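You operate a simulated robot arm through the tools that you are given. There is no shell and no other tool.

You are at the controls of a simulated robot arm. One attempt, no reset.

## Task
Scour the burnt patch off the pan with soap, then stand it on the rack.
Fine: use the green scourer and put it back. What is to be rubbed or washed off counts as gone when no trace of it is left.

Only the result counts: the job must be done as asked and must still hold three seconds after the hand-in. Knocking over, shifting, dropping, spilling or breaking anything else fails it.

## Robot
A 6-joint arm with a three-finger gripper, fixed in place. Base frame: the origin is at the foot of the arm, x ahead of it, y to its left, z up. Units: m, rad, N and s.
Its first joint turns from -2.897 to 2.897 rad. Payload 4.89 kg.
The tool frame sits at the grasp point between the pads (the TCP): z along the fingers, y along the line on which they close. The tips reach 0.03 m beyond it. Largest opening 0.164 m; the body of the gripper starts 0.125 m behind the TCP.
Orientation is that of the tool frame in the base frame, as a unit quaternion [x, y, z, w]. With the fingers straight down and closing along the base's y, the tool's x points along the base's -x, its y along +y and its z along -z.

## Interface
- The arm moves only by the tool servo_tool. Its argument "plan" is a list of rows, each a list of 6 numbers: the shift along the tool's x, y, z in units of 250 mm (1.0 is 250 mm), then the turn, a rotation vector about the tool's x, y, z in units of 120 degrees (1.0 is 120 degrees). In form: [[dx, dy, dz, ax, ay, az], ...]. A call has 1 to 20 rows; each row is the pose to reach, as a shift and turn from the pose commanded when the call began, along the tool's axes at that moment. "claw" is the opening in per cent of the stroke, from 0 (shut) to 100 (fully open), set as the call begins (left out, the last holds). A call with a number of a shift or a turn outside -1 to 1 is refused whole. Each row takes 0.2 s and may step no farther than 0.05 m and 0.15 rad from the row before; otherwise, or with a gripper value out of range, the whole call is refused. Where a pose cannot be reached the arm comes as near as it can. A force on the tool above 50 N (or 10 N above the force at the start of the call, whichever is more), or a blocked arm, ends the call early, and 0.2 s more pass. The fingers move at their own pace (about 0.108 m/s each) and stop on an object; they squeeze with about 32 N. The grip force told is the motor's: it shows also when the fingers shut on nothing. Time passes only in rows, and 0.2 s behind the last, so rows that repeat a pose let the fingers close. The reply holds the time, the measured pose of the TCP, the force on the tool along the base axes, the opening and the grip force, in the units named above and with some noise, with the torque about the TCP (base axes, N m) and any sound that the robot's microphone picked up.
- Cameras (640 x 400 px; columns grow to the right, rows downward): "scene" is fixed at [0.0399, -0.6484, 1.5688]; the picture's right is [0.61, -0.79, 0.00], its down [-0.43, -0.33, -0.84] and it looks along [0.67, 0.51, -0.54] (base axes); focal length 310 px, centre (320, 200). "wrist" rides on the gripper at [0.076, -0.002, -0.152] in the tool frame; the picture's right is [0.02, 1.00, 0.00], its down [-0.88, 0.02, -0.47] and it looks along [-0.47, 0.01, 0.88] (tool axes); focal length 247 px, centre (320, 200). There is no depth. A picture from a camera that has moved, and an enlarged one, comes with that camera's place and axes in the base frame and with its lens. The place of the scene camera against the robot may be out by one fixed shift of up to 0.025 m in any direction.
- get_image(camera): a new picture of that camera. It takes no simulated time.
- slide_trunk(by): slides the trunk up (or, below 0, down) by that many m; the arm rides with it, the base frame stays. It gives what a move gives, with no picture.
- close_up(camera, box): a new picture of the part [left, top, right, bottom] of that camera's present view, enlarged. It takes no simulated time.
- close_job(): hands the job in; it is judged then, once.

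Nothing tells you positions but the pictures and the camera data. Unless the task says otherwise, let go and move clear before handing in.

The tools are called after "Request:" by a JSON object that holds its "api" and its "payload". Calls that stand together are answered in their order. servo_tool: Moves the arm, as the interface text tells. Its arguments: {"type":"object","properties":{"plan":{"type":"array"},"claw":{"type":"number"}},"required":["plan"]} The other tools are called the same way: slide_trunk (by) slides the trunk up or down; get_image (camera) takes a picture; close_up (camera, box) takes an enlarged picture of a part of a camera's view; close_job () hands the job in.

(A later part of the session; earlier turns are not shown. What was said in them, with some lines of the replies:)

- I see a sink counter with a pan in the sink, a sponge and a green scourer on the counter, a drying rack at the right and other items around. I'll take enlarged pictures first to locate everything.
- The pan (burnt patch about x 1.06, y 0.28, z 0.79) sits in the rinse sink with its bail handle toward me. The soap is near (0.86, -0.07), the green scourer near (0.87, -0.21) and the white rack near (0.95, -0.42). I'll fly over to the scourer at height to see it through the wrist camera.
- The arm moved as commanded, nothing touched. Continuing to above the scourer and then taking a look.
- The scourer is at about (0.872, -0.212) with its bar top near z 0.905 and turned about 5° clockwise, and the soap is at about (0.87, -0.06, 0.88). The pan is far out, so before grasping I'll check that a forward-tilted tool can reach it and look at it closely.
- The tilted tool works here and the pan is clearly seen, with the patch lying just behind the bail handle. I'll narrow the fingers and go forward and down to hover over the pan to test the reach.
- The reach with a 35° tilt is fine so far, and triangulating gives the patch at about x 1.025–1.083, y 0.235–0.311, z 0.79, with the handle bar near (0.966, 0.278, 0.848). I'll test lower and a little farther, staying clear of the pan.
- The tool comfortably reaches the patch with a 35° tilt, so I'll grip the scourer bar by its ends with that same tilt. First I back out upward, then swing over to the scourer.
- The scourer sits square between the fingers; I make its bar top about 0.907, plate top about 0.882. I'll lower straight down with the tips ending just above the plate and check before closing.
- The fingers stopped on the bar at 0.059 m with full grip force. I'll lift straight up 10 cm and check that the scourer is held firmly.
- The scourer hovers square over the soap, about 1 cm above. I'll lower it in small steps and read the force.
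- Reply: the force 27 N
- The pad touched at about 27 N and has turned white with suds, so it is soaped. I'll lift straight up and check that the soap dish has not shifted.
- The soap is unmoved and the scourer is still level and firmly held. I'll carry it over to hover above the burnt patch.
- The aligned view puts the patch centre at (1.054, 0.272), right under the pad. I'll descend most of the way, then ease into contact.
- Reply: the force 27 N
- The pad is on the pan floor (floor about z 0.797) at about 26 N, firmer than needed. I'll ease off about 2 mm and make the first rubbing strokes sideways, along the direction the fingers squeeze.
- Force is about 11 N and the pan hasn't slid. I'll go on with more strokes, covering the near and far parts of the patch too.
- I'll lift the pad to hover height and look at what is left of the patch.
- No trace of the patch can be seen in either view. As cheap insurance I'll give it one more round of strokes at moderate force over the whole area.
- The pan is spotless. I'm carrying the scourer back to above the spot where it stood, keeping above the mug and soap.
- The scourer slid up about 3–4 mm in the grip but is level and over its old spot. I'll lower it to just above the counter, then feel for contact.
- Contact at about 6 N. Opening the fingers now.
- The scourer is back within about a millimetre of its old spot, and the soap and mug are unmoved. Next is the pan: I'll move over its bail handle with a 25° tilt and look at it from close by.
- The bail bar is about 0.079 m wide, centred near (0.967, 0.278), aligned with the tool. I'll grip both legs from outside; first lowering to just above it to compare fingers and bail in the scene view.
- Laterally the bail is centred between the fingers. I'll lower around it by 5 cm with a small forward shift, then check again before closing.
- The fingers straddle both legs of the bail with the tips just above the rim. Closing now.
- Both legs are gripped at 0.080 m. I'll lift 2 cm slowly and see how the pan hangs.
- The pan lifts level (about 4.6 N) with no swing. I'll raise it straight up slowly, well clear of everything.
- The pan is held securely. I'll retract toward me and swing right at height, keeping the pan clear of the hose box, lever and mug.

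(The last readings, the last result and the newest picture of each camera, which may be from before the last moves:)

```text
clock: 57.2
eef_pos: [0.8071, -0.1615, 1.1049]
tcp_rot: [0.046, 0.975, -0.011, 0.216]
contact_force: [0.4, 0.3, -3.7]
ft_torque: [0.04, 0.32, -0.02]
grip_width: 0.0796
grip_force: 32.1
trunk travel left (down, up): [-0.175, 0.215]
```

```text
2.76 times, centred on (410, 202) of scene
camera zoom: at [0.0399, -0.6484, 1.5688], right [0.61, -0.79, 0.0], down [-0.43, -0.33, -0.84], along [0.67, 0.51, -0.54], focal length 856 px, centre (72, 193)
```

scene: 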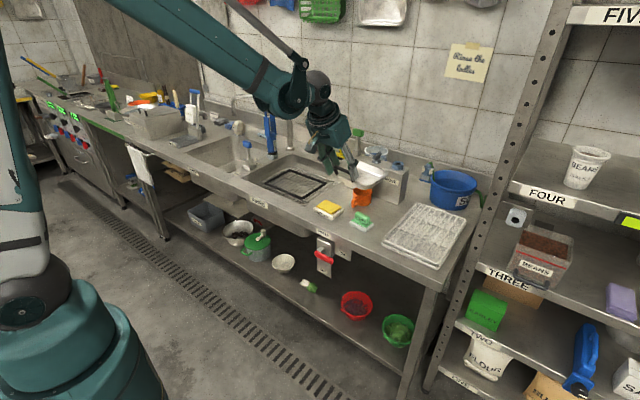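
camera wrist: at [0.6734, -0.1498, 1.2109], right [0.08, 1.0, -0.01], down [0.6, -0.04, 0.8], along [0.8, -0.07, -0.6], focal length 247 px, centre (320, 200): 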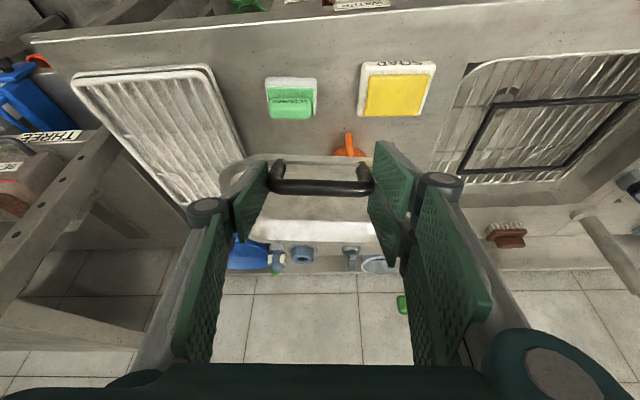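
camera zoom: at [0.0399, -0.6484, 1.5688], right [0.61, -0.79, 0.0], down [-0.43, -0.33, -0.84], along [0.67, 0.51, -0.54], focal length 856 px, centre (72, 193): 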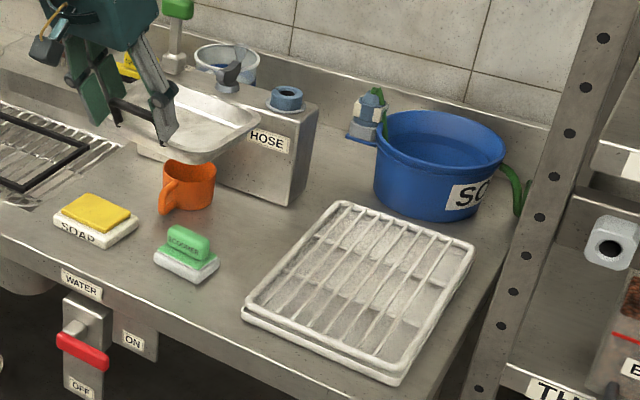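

The rack's grid spans about x 0.82–1.095, y -0.50 to -0.314. I'll bring the pan over it, turning it about 5° to square it with the rack, and stop about 10 cm above.

Request:
{"api": "servo_tool", "payload": {"plan": [[-0.014, -0.0571, 0.0224, -0.0011, 0, -0.0024], [-0.0395, -0.1618, 0.0635, -0.0031, 0, -0.0067], [-0.0675, -0.2759, 0.1083, -0.0053, 0, -0.0114], [-0.0954, -0.3901, 0.1531, -0.0075, 0, -0.0161], [-0.1233, -0.5043, 0.1979, -0.0097, 0, -0.0208], [-0.1512, -0.6185, 0.2427, -0.0119, 0, -0.0255], [-0.1791, -0.7327, 0.2875, -0.0141, 0, -0.0303], [-0.2047, -0.8373, 0.3286, -0.0161, 0, -0.0346], [-0.2233, -0.9134, 0.3585, -0.0176, 0, -0.0377], [-0.2326, -0.9515, 0.3734, -0.0183, 0, -0.0393]]}}

Request:
{"api": "get_image", "payload": {"camera": "wrist"}}

Request:
{"api": "get_image", "payload": {"camera": "scene"}}

Request:
{"api": "close_up", "payload": {"camera": "scene", "box": [350, 130, 510, 275]}}

```text
clock: 59.4
eef_pos: [0.8746, -0.4073, 1.0433]
tcp_rot: [0.001, 0.976, -0.001, 0.217]
contact_force: [1.1, 0.1, -4.6]
ft_torque: [0.01, 0.33, 0.02]
grip_width: 0.0798
grip_force: 31.9
trunk travel left (down, up): [-0.175, 0.215]
```

```text
taken
camera wrist: at [0.7411, -0.4074, 1.1502], right [-0.02, 1.0, -0.01], down [0.6, 0.02, 0.8], along [0.8, 0.01, -0.6], focal length 247 px, centre (320, 200)
```

wrist: 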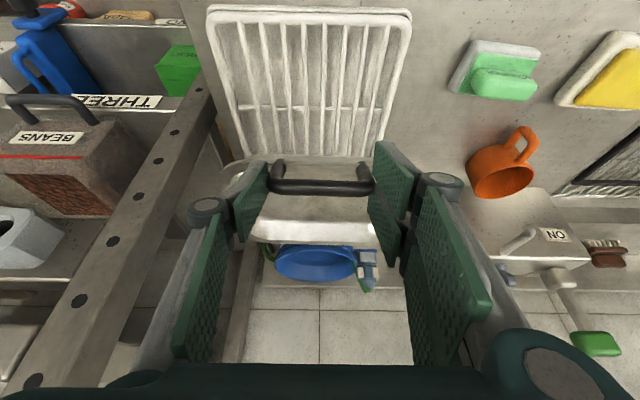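

```text
taken
```

scene: 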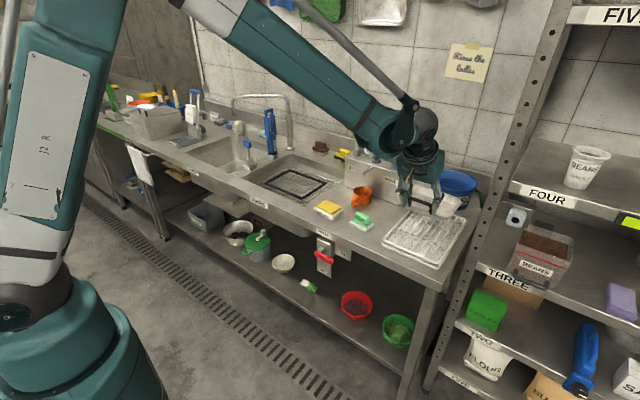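

```text
2.76 times, centred on (430, 202) of scene
camera zoom: at [0.0399, -0.6484, 1.5688], right [0.61, -0.79, 0.0], down [-0.43, -0.33, -0.84], along [0.67, 0.51, -0.54], focal length 856 px, centre (17, 193)
```

zoom: 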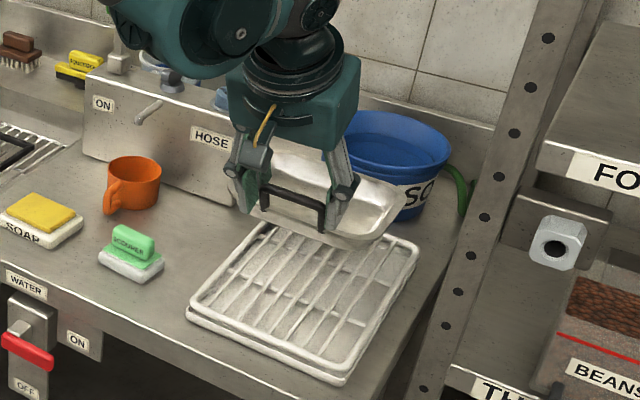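

Request:
{"api": "close_up", "payload": {"camera": "wrist", "box": [180, 0, 440, 260]}}

```text
1.54 times, centred on (310, 130) of wrist
camera zoom: at [0.7411, -0.4074, 1.1502], right [-0.02, 1.0, -0.01], down [0.6, 0.02, 0.8], along [0.8, 0.01, -0.6], focal length 380 px, centre (335, 308)
```

zoom: 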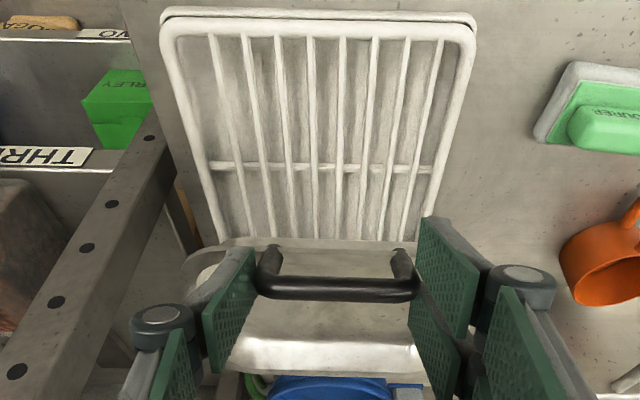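

Directly above, the rack centre is at y ≈ -0.4175, so I'll shift the pan 1 cm right and lower it to about 2 cm above the grid.

Request:
{"api": "servo_tool", "payload": {"plan": [[0, -0.02, 0, 0, 0, 0], [0.0169, -0.04, 0.0363, 0, 0, 0], [0.0507, -0.04, 0.1087, 0, 0, 0], [0.0845, -0.04, 0.1812, 0, 0, 0], [0.1099, -0.04, 0.2356, 0, 0, 0], [0.1183, -0.04, 0.2538, 0, 0, 0]]}}

Request:
{"api": "get_image", "payload": {"camera": "wrist"}}

Request:
{"api": "close_up", "payload": {"camera": "scene", "box": [370, 150, 490, 280]}}

```text
clock: 60.8
eef_pos: [0.8752, -0.4162, 0.9737]
tcp_rot: [0.002, 0.976, -0.001, 0.216]
contact_force: [-0.3, -0.7, -4.7]
ft_torque: [0.01, 0.34, 0.04]
grip_width: 0.0796
grip_force: 32.1
trunk travel left (down, up): [-0.175, 0.215]
```

```text
taken
camera wrist: at [0.7423, -0.4173, 1.0805], right [-0.02, 1.0, -0.01], down [0.6, 0.02, 0.8], along [0.8, 0.01, -0.6], focal length 247 px, centre (320, 200)
```

wrist: 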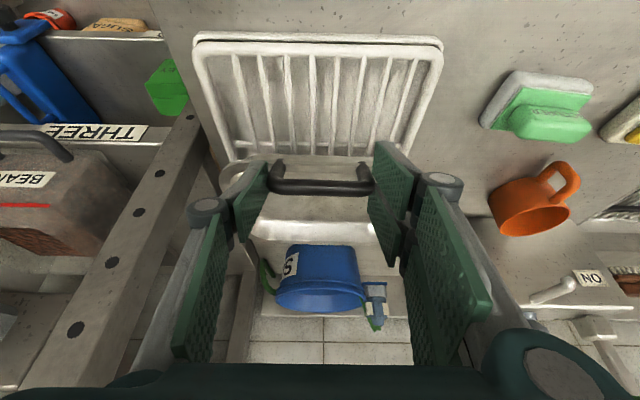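

```text
3.08 times, centred on (430, 215) of scene
camera zoom: at [0.0399, -0.6484, 1.5688], right [0.61, -0.79, 0.0], down [-0.43, -0.33, -0.84], along [0.67, 0.51, -0.54], focal length 955 px, centre (-18, 154)
```

zoom: 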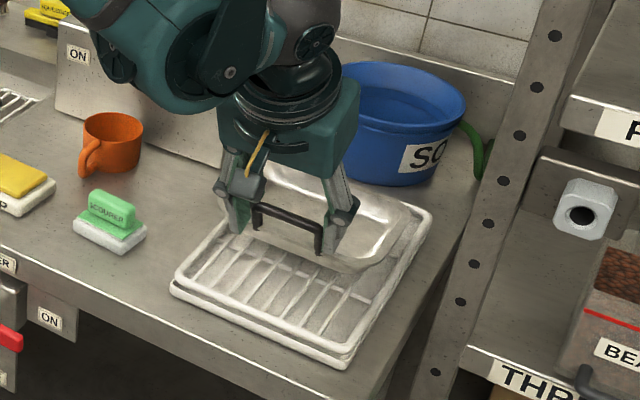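

Request:
{"api": "servo_tool", "payload": {"plan": [[0.0101, 0, 0.0218, 0, 0, 0], [0.0203, 0, 0.0435, 0, 0, 0], [0.0304, 0, 0.0653, 0, 0, 0]]}}

Request:
{"api": "close_up", "payload": {"camera": "scene", "box": [395, 180, 475, 260]}}

```text
clock: 61.6
eef_pos: [0.8739, -0.4159, 0.955]
tcp_rot: [0.001, 0.976, 0.0, 0.217]
contact_force: [-0.3, -1.1, -3.8]
ft_torque: [-0.16, 0.15, -0.05]
grip_width: 0.0795
grip_force: 31.8
trunk travel left (down, up): [-0.175, 0.215]
```

```text
5.00 times, centred on (435, 220) of scene
camera zoom: at [0.0399, -0.6484, 1.5688], right [0.61, -0.79, 0.0], down [-0.43, -0.33, -0.84], along [0.67, 0.51, -0.54], focal length 1552 px, centre (-255, 100)
```

zoom: 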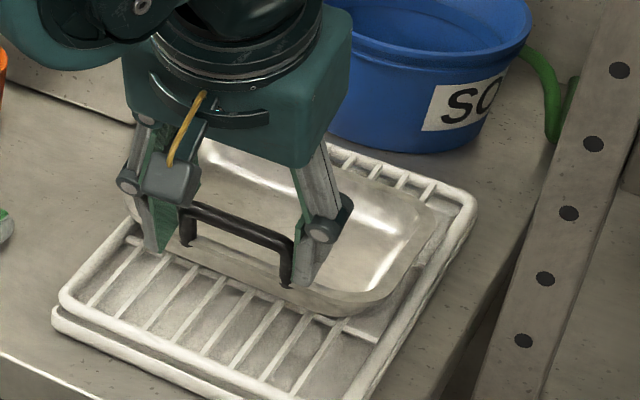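

The torque has begun to drop, so the pan's far side is starting to touch the grid. I'll continue in 2 mm steps.

Request:
{"api": "servo_tool", "payload": {"plan": [[0.0017, 0, 0.0036, 0, 0, 0], [0.0034, 0, 0.0073, 0, 0, 0], [0.0051, 0, 0.0109, 0, 0, 0]]}}

```text
clock: 62.4
eef_pos: [0.8737, -0.4166, 0.9552]
tcp_rot: [0.002, 0.976, -0.001, 0.217]
contact_force: [0.8, -0.9, 20.5]
ft_torque: [-0.92, -0.34, 0.07]
grip_width: 0.0798
grip_force: 32.3
trunk travel left (down, up): [-0.175, 0.215]
```

Request:
{"api": "close_up", "payload": {"camera": "scene", "box": [395, 180, 475, 260]}}

Request:
{"api": "close_up", "payload": {"camera": "wrist", "box": [180, 0, 460, 260]}}

```text
5.00 times, centred on (435, 220) of scene
camera zoom: at [0.0399, -0.6484, 1.5688], right [0.61, -0.79, 0.0], down [-0.43, -0.33, -0.84], along [0.67, 0.51, -0.54], focal length 1552 px, centre (-255, 100)
```

zoom: 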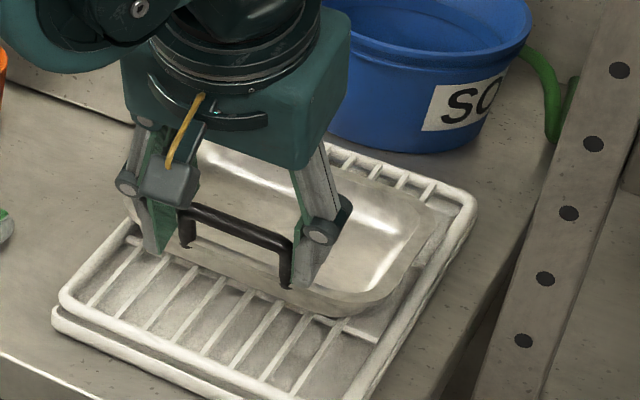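

```text
1.54 times, centred on (320, 130) of wrist
camera zoom: at [0.7408, -0.4168, 1.0612], right [-0.02, 1.0, -0.01], down [0.6, 0.02, 0.8], along [0.8, 0.01, -0.6], focal length 380 px, centre (320, 308)
```

zoom: 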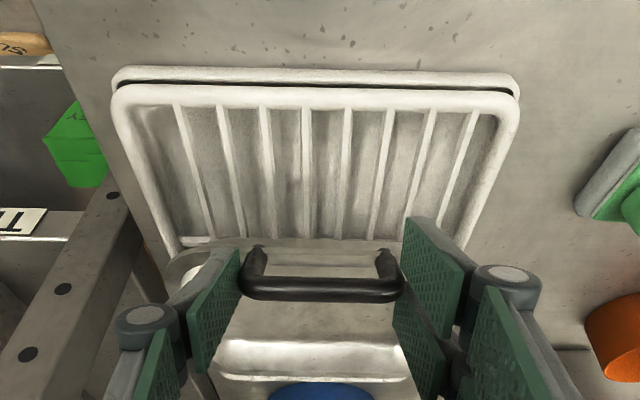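

The pan rests on the grid, pressed a bit hard on its right side. I'll ease off 1.5 mm and then open the fingers.

Request:
{"api": "servo_tool", "payload": {"plan": [[-0.0013, 0, -0.0027, 0, 0, 0], [-0.0025, 0, -0.0054, 0, 0, 0], [-0.0025, 0, -0.0054, 0, 0, 0]]}}

```text
clock: 63.2
eef_pos: [0.8746, -0.4159, 0.9532]
tcp_rot: [0.001, 0.976, 0.0, 0.217]
contact_force: [-0.9, -0.7, 8.4]
ft_torque: [-0.61, 0.13, -0.2]
grip_width: 0.0799
grip_force: 32.1
trunk travel left (down, up): [-0.175, 0.215]
```

Request:
{"api": "servo_tool", "payload": {"plan": [[0, 0, 0, 0, 0, 0], [0, 0, 0, 0, 0, 0], [0, 0, 0, 0, 0, 0]], "claw": 65}}

Request:
{"api": "close_up", "payload": {"camera": "scene", "box": [395, 180, 475, 260]}}

Request:
{"api": "get_image", "payload": {"camera": "wrist"}}

```text
clock: 64.0
eef_pos: [0.8757, -0.417, 0.9558]
tcp_rot: [0.002, 0.976, 0.0, 0.216]
contact_force: [-0.3, 0.9, -1.2]
ft_torque: [-0.01, 0.01, 0.08]
grip_width: 0.1071
grip_force: 0.2
trunk travel left (down, up): [-0.175, 0.215]
```

```text
5.00 times, centred on (435, 220) of scene
camera zoom: at [0.0399, -0.6484, 1.5688], right [0.61, -0.79, 0.0], down [-0.43, -0.33, -0.84], along [0.67, 0.51, -0.54], focal length 1552 px, centre (-255, 100)
```

zoom: 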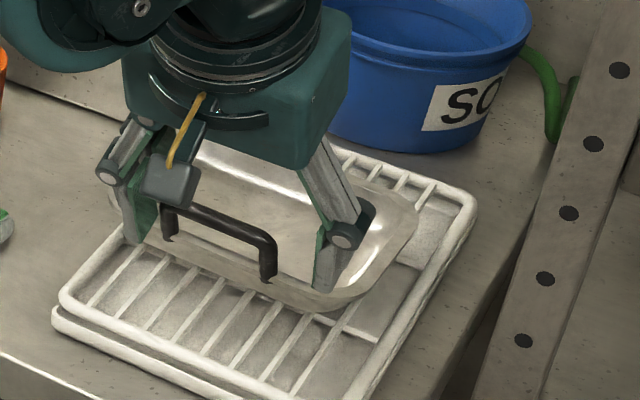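

```text
taken
camera wrist: at [0.7415, -0.417, 1.0612], right [-0.02, 1.0, -0.01], down [0.6, 0.02, 0.8], along [0.8, 0.01, -0.6], focal length 247 px, centre (320, 200)
```

wrist: 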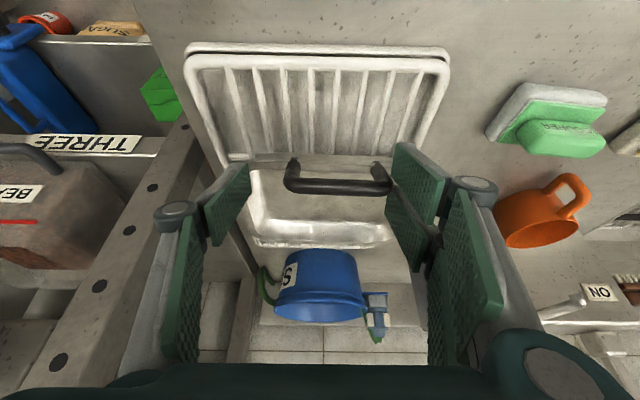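

The pan slid about a centimetre toward +y when released. I'll look closely before moving the fingers.

Request:
{"api": "close_up", "payload": {"camera": "scene", "box": [400, 190, 470, 245]}}

Request:
{"api": "close_up", "payload": {"camera": "wrist", "box": [170, 30, 470, 270]}}

```text
7.27 times, centred on (435, 218) of scene
camera zoom: at [0.0399, -0.6484, 1.5688], right [0.61, -0.79, 0.0], down [-0.43, -0.33, -0.84], along [0.67, 0.51, -0.54], focal length 2257 px, centre (-516, 73)
```

zoom: 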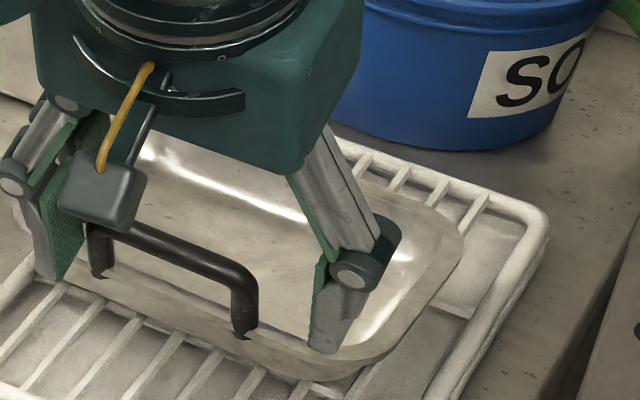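

```text
1.67 times, centred on (320, 150) of wrist
camera zoom: at [0.7415, -0.417, 1.0612], right [-0.02, 1.0, -0.01], down [0.6, 0.02, 0.8], along [0.8, 0.01, -0.6], focal length 412 px, centre (320, 283)
```

zoom: 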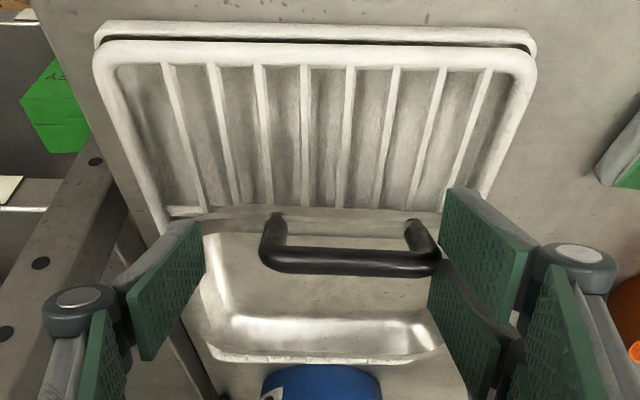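

Request:
{"api": "servo_tool", "payload": {"plan": [[0, 0.016, 0, 0, 0, 0], [0, 0.032, 0, 0, 0, 0], [0, 0.048, 0, 0, 0, 0]]}}

Request:
{"api": "close_up", "payload": {"camera": "wrist", "box": [170, 30, 470, 270]}}

```text
clock: 64.8
eef_pos: [0.8743, -0.4062, 0.9544]
tcp_rot: [0.002, 0.976, 0.0, 0.216]
contact_force: [-0.5, 0.4, -0.1]
ft_torque: [0.05, 0.0, -0.01]
grip_width: 0.1067
grip_force: 0.0
trunk travel left (down, up): [-0.175, 0.215]
```

```text
1.67 times, centred on (320, 150) of wrist
camera zoom: at [0.7416, -0.4054, 1.0608], right [-0.02, 1.0, -0.01], down [0.6, 0.02, 0.8], along [0.8, 0.01, -0.6], focal length 412 px, centre (320, 283)
```

zoom: 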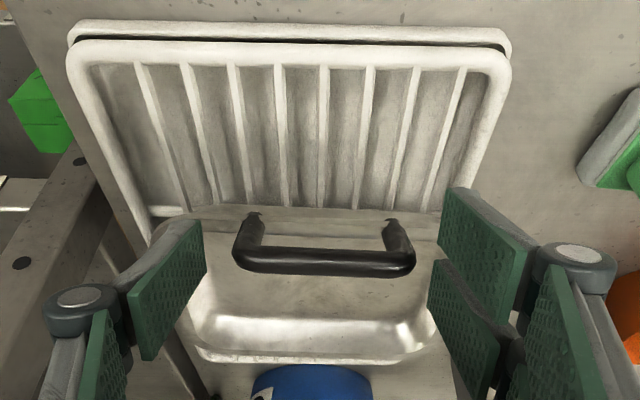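

The bail is free between the fingers. I'll lift straight up and inspect how the pan stands.

Request:
{"api": "servo_tool", "payload": {"plan": [[-0.0254, 0, -0.0544, 0, 0, 0], [-0.0676, 0, -0.145, 0, 0, 0], [-0.1268, 0, -0.2719, 0, 0, 0], [-0.2113, 0, -0.4532, 0, 0, 0], [-0.279, 0, -0.5982, 0, 0, 0]]}}

Request:
{"api": "get_image", "payload": {"camera": "wrist"}}

Request:
{"api": "close_up", "payload": {"camera": "wrist", "box": [200, 0, 440, 170]}}

Request:
{"api": "close_up", "payload": {"camera": "scene", "box": [375, 180, 485, 275]}}

```text
clock: 66.0
eef_pos: [0.8752, -0.4052, 1.1185]
tcp_rot: [0.002, 0.976, 0.0, 0.216]
contact_force: [1.5, -0.3, -1.3]
ft_torque: [0.06, 0.07, 0.03]
grip_width: 0.1067
grip_force: 0.0
trunk travel left (down, up): [-0.175, 0.215]
```

```text
taken
camera wrist: at [0.742, -0.4058, 1.2259], right [-0.02, 1.0, -0.01], down [0.6, 0.02, 0.8], along [0.8, 0.01, -0.6], focal length 247 px, centre (320, 200)
```

wrist: 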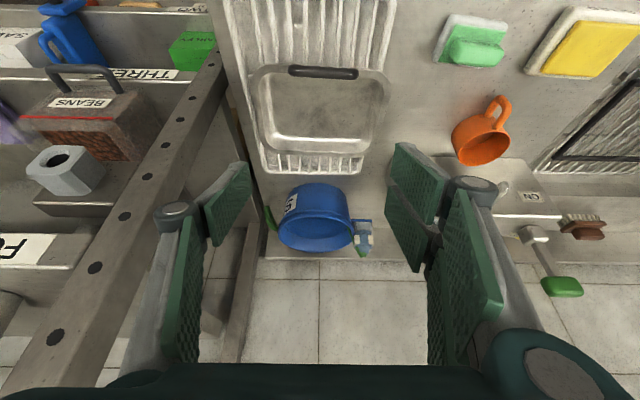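

```text
2.35 times, centred on (320, 85) of wrist
camera zoom: at [0.742, -0.4058, 1.2259], right [-0.02, 1.0, -0.01], down [0.6, 0.02, 0.8], along [0.8, 0.01, -0.6], focal length 581 px, centre (320, 471)
```

zoom: 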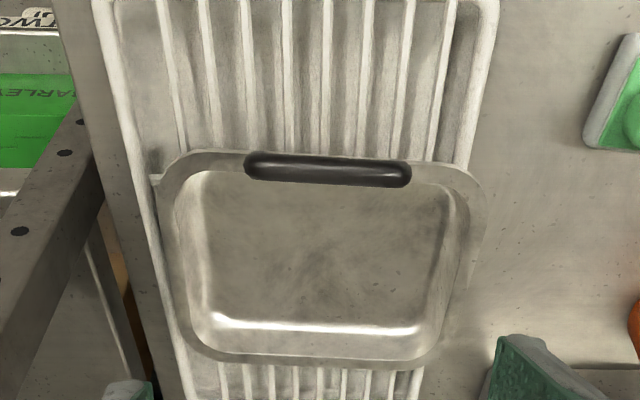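

```text
4.21 times, centred on (430, 228) of scene
camera zoom: at [0.0399, -0.6484, 1.5688], right [0.61, -0.79, 0.0], down [-0.43, -0.33, -0.84], along [0.67, 0.51, -0.54], focal length 1307 px, centre (-143, 84)
```

zoom: 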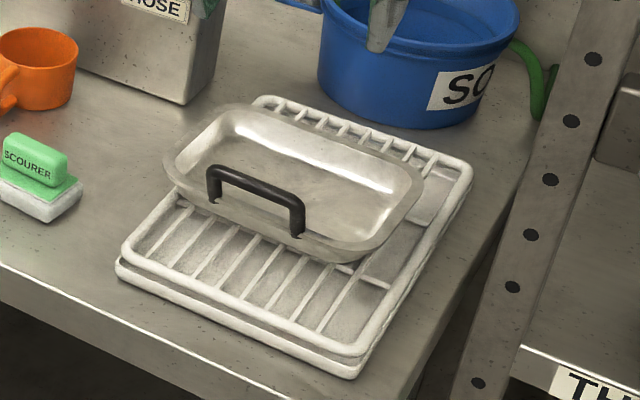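

The pan stands on the rack, though a bit toward its left side. I'll look closely at how it is supported before deciding whether to re-centre it.

Request:
{"api": "close_up", "payload": {"camera": "scene", "box": [405, 195, 480, 250]}}

Request:
{"api": "close_up", "payload": {"camera": "scene", "box": [405, 200, 445, 230]}}

Request:
{"api": "close_up", "payload": {"camera": "scene", "box": [440, 215, 485, 250]}}

```text
7.27 times, centred on (442, 222) of scene
camera zoom: at [0.0399, -0.6484, 1.5688], right [0.61, -0.79, 0.0], down [-0.43, -0.33, -0.84], along [0.67, 0.51, -0.54], focal length 2257 px, centre (-571, 36)
```

zoom: 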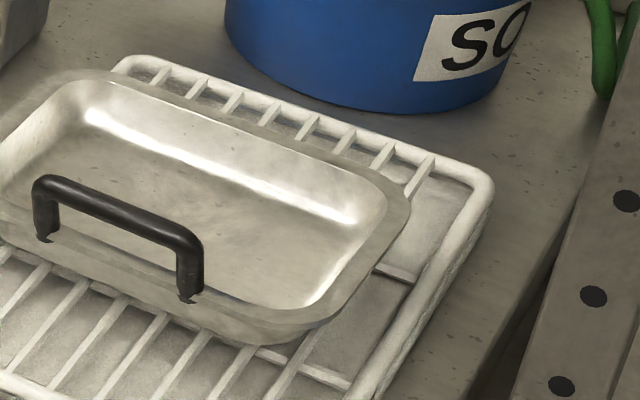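

```text
13.33 times, centred on (425, 215) of scene
camera zoom: at [0.0399, -0.6484, 1.5688], right [0.61, -0.79, 0.0], down [-0.43, -0.33, -0.84], along [0.67, 0.51, -0.54], focal length 4137 px, centre (-1080, 0)
```

zoom: 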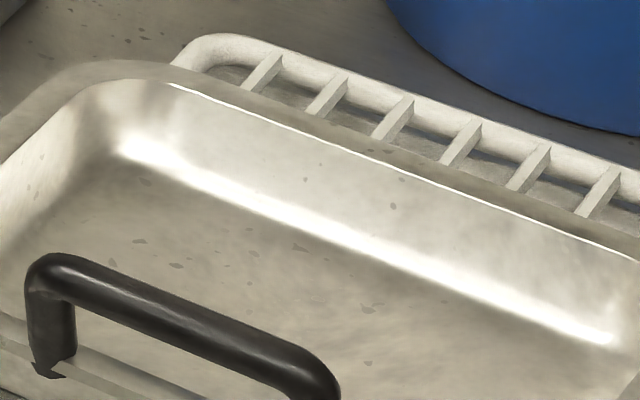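

```text
11.43 times, centred on (462, 232) of scene
camera zoom: at [0.0399, -0.6484, 1.5688], right [0.61, -0.79, 0.0], down [-0.43, -0.33, -0.84], along [0.67, 0.51, -0.54], focal length 3546 px, centre (-1309, -171)
```

zoom: 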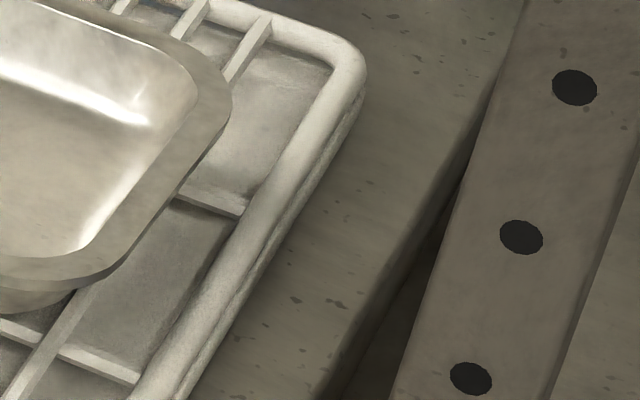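

The pan sits on the bars but its left edge may be on the rail. I'll back off to a low viewpoint to check that it stands level.

Request:
{"api": "servo_tool", "payload": {"plan": [[0.1181, -0.005, 0.0757, 0, -0.0417, 0], [0.2362, -0.01, 0.1514, 0, -0.0833, 0], [0.3542, -0.015, 0.2271, 0, -0.125, 0], [0.4723, -0.02, 0.3028, 0, -0.1667, 0]], "claw": 100}}

Request:
{"api": "get_image", "payload": {"camera": "wrist"}}

Request:
{"api": "close_up", "payload": {"camera": "wrist", "box": [230, 100, 410, 220]}}

```text
clock: 67.0
eef_pos: [0.8018, -0.4106, 1.0006]
tcp_rot: [0.001, 0.924, -0.001, 0.383]
contact_force: [-0.5, 0.8, 0.4]
ft_torque: [-0.08, -0.07, -0.09]
grip_width: 0.1639
grip_force: 0.1
trunk travel left (down, up): [-0.175, 0.215]
```

```text
taken
camera wrist: at [0.6394, -0.4107, 1.0561], right [-0.01, 1.0, -0.02], down [0.29, 0.02, 0.96], along [0.96, 0.01, -0.29], focal length 247 px, centre (320, 200)
```

wrist: 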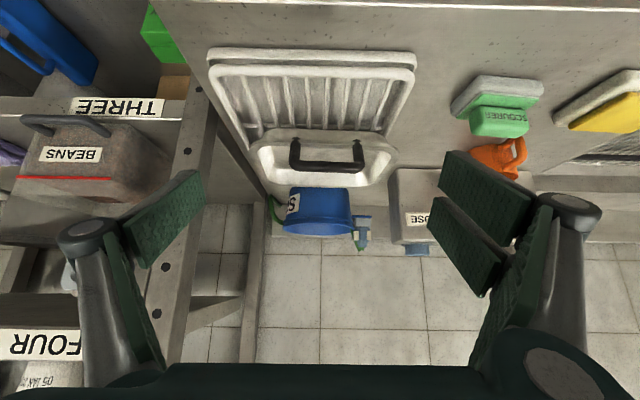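

```text
3.33 times, centred on (320, 160) of wrist
camera zoom: at [0.6394, -0.4107, 1.0561], right [-0.01, 1.0, -0.02], down [0.29, 0.02, 0.96], along [0.96, 0.01, -0.29], focal length 823 px, centre (320, 333)
```

zoom: 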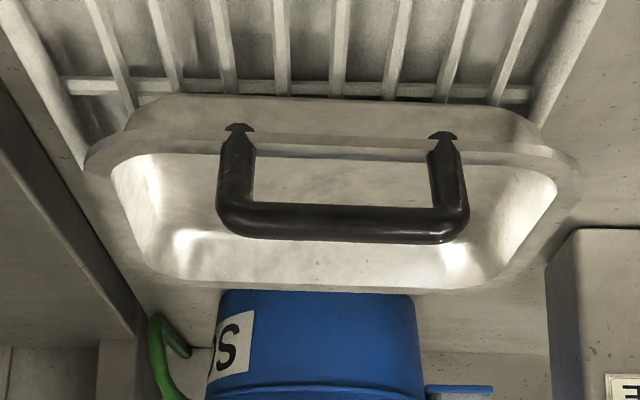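

The pan stands level on the grid (within about half a degree) and its base is on the bars. I'll move the arm up and clear, then take a last look at everything.

Request:
{"api": "servo_tool", "payload": {"plan": [[-0.0471, 0.0667, -0.1226, 0, 0.0278, 0], [-0.0943, 0.1333, -0.2451, 0, 0.0556, 0], [-0.1414, 0.2, -0.3677, 0, 0.0833, 0], [-0.1885, 0.2667, -0.4903, 0, 0.1111, 0], [-0.2357, 0.3333, -0.6128, 0, 0.1389, 0], [-0.2828, 0.4, -0.7354, 0, 0.1667, 0]]}}

Request:
{"api": "get_image", "payload": {"camera": "wrist"}}

Request:
{"api": "get_image", "payload": {"camera": "scene"}}

Request:
{"api": "close_up", "payload": {"camera": "scene", "box": [230, 130, 390, 230]}}

Request:
{"api": "close_up", "payload": {"camera": "scene", "box": [330, 130, 490, 280]}}

```text
clock: 68.4
eef_pos: [0.72, -0.3098, 1.183]
tcp_rot: [0.002, 0.976, 0.0, 0.217]
contact_force: [1.7, -0.8, -0.1]
ft_torque: [0.08, 0.12, 0.04]
grip_width: 0.164
grip_force: 0.1
trunk travel left (down, up): [-0.175, 0.215]
```

```text
taken
camera wrist: at [0.5864, -0.3106, 1.29], right [-0.02, 1.0, -0.01], down [0.6, 0.02, 0.8], along [0.8, 0.01, -0.6], focal length 247 px, centre (320, 200)
```

wrist: 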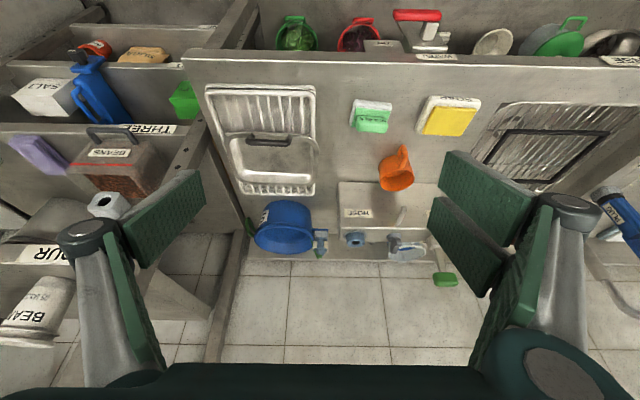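

```text
taken
```

scene: 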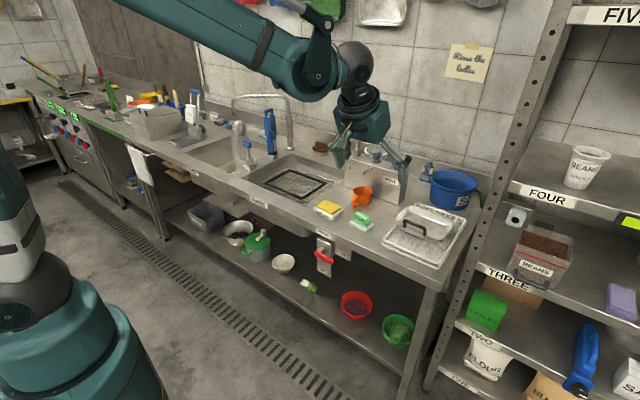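

```text
4.00 times, centred on (310, 180) of scene
camera zoom: at [0.0399, -0.6484, 1.5688], right [0.61, -0.79, 0.0], down [-0.43, -0.33, -0.84], along [0.67, 0.51, -0.54], focal length 1241 px, centre (360, 280)
```

zoom: 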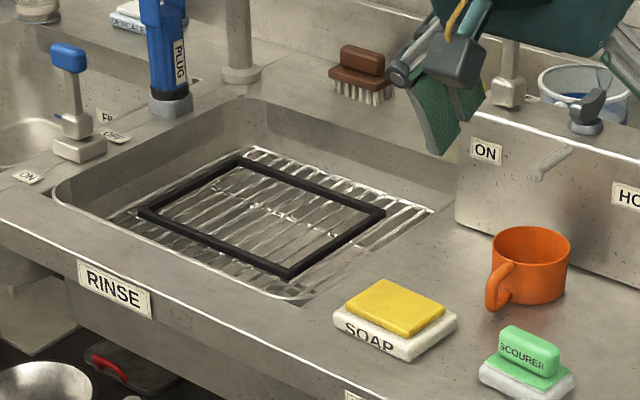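

```text
2.67 times, centred on (410, 205) of scene
camera zoom: at [0.0399, -0.6484, 1.5688], right [0.61, -0.79, 0.0], down [-0.43, -0.33, -0.84], along [0.67, 0.51, -0.54], focal length 828 px, centre (80, 187)
```

zoom: 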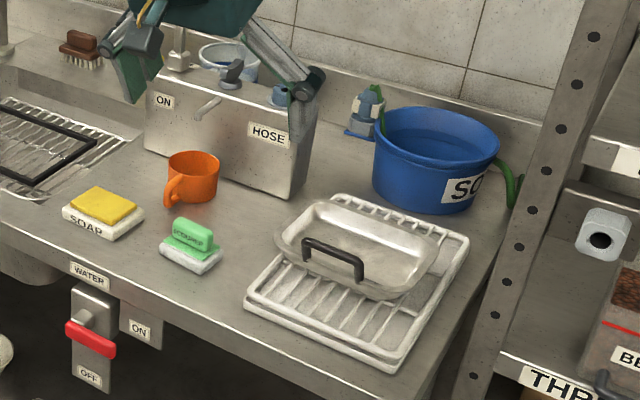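

Request:
{"api": "close_up", "payload": {"camera": "scene", "box": [375, 190, 495, 275]}}

Request:
{"api": "close_up", "payload": {"camera": "wrist", "box": [190, 70, 340, 210]}}

```text
4.71 times, centred on (435, 232) of scene
camera zoom: at [0.0399, -0.6484, 1.5688], right [0.61, -0.79, 0.0], down [-0.43, -0.33, -0.84], along [0.67, 0.51, -0.54], focal length 1460 px, centre (-221, 47)
```

zoom: 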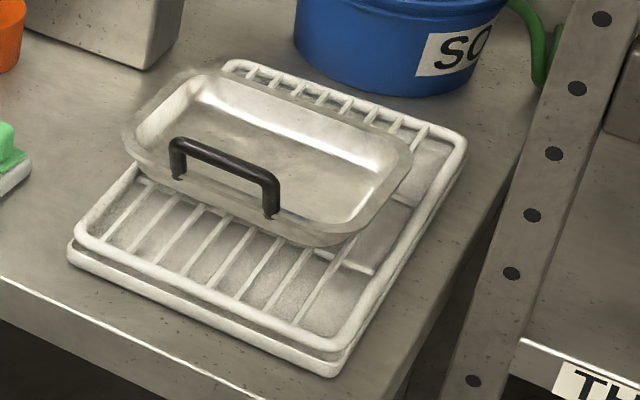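

```text
2.86 times, centred on (265, 140) of wrist
camera zoom: at [0.5864, -0.3106, 1.29], right [-0.02, 1.0, -0.01], down [0.6, 0.02, 0.8], along [0.8, 0.01, -0.6], focal length 706 px, centre (477, 371)
```

zoom: 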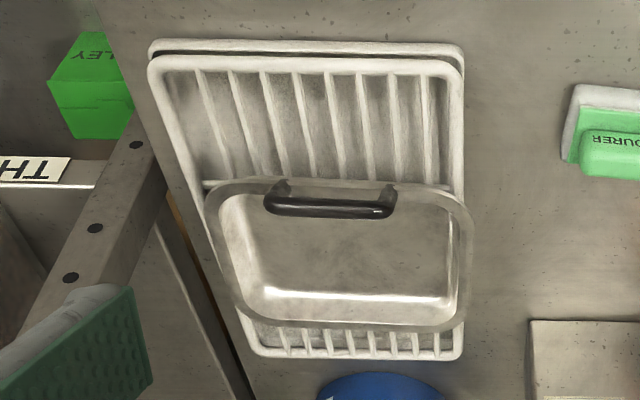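

The pan is clean and stands level on the rack. The scourer is back in its place, and the soap, mug, rack and sink frame are where they started. The arm is clear, so I'm handing in.

Request:
{"api": "close_job", "payload": {}}

```text
The job is handed in.
```

I scoured the burnt patch off with soap and stood the pan on the white rack. The job is handed in; I don't have the verdict.

- **Pan:** no trace of the patch showed in either camera after two rounds of scrubbing with the soaped green scourer.
- **Rack:** the pan stands level, but it slid when I let go. It sits about 1.5 cm left of the rack's centre, so its rim overhangs that side slightly. I left it there because it looked stable.
- **Scourer:** it's back within about a millimetre of where it stood. Its pad is still white with suds.
- **Everything else:** the soap, mug, rack and sink frame are where they were in the first pictures. The arm is up and clear.
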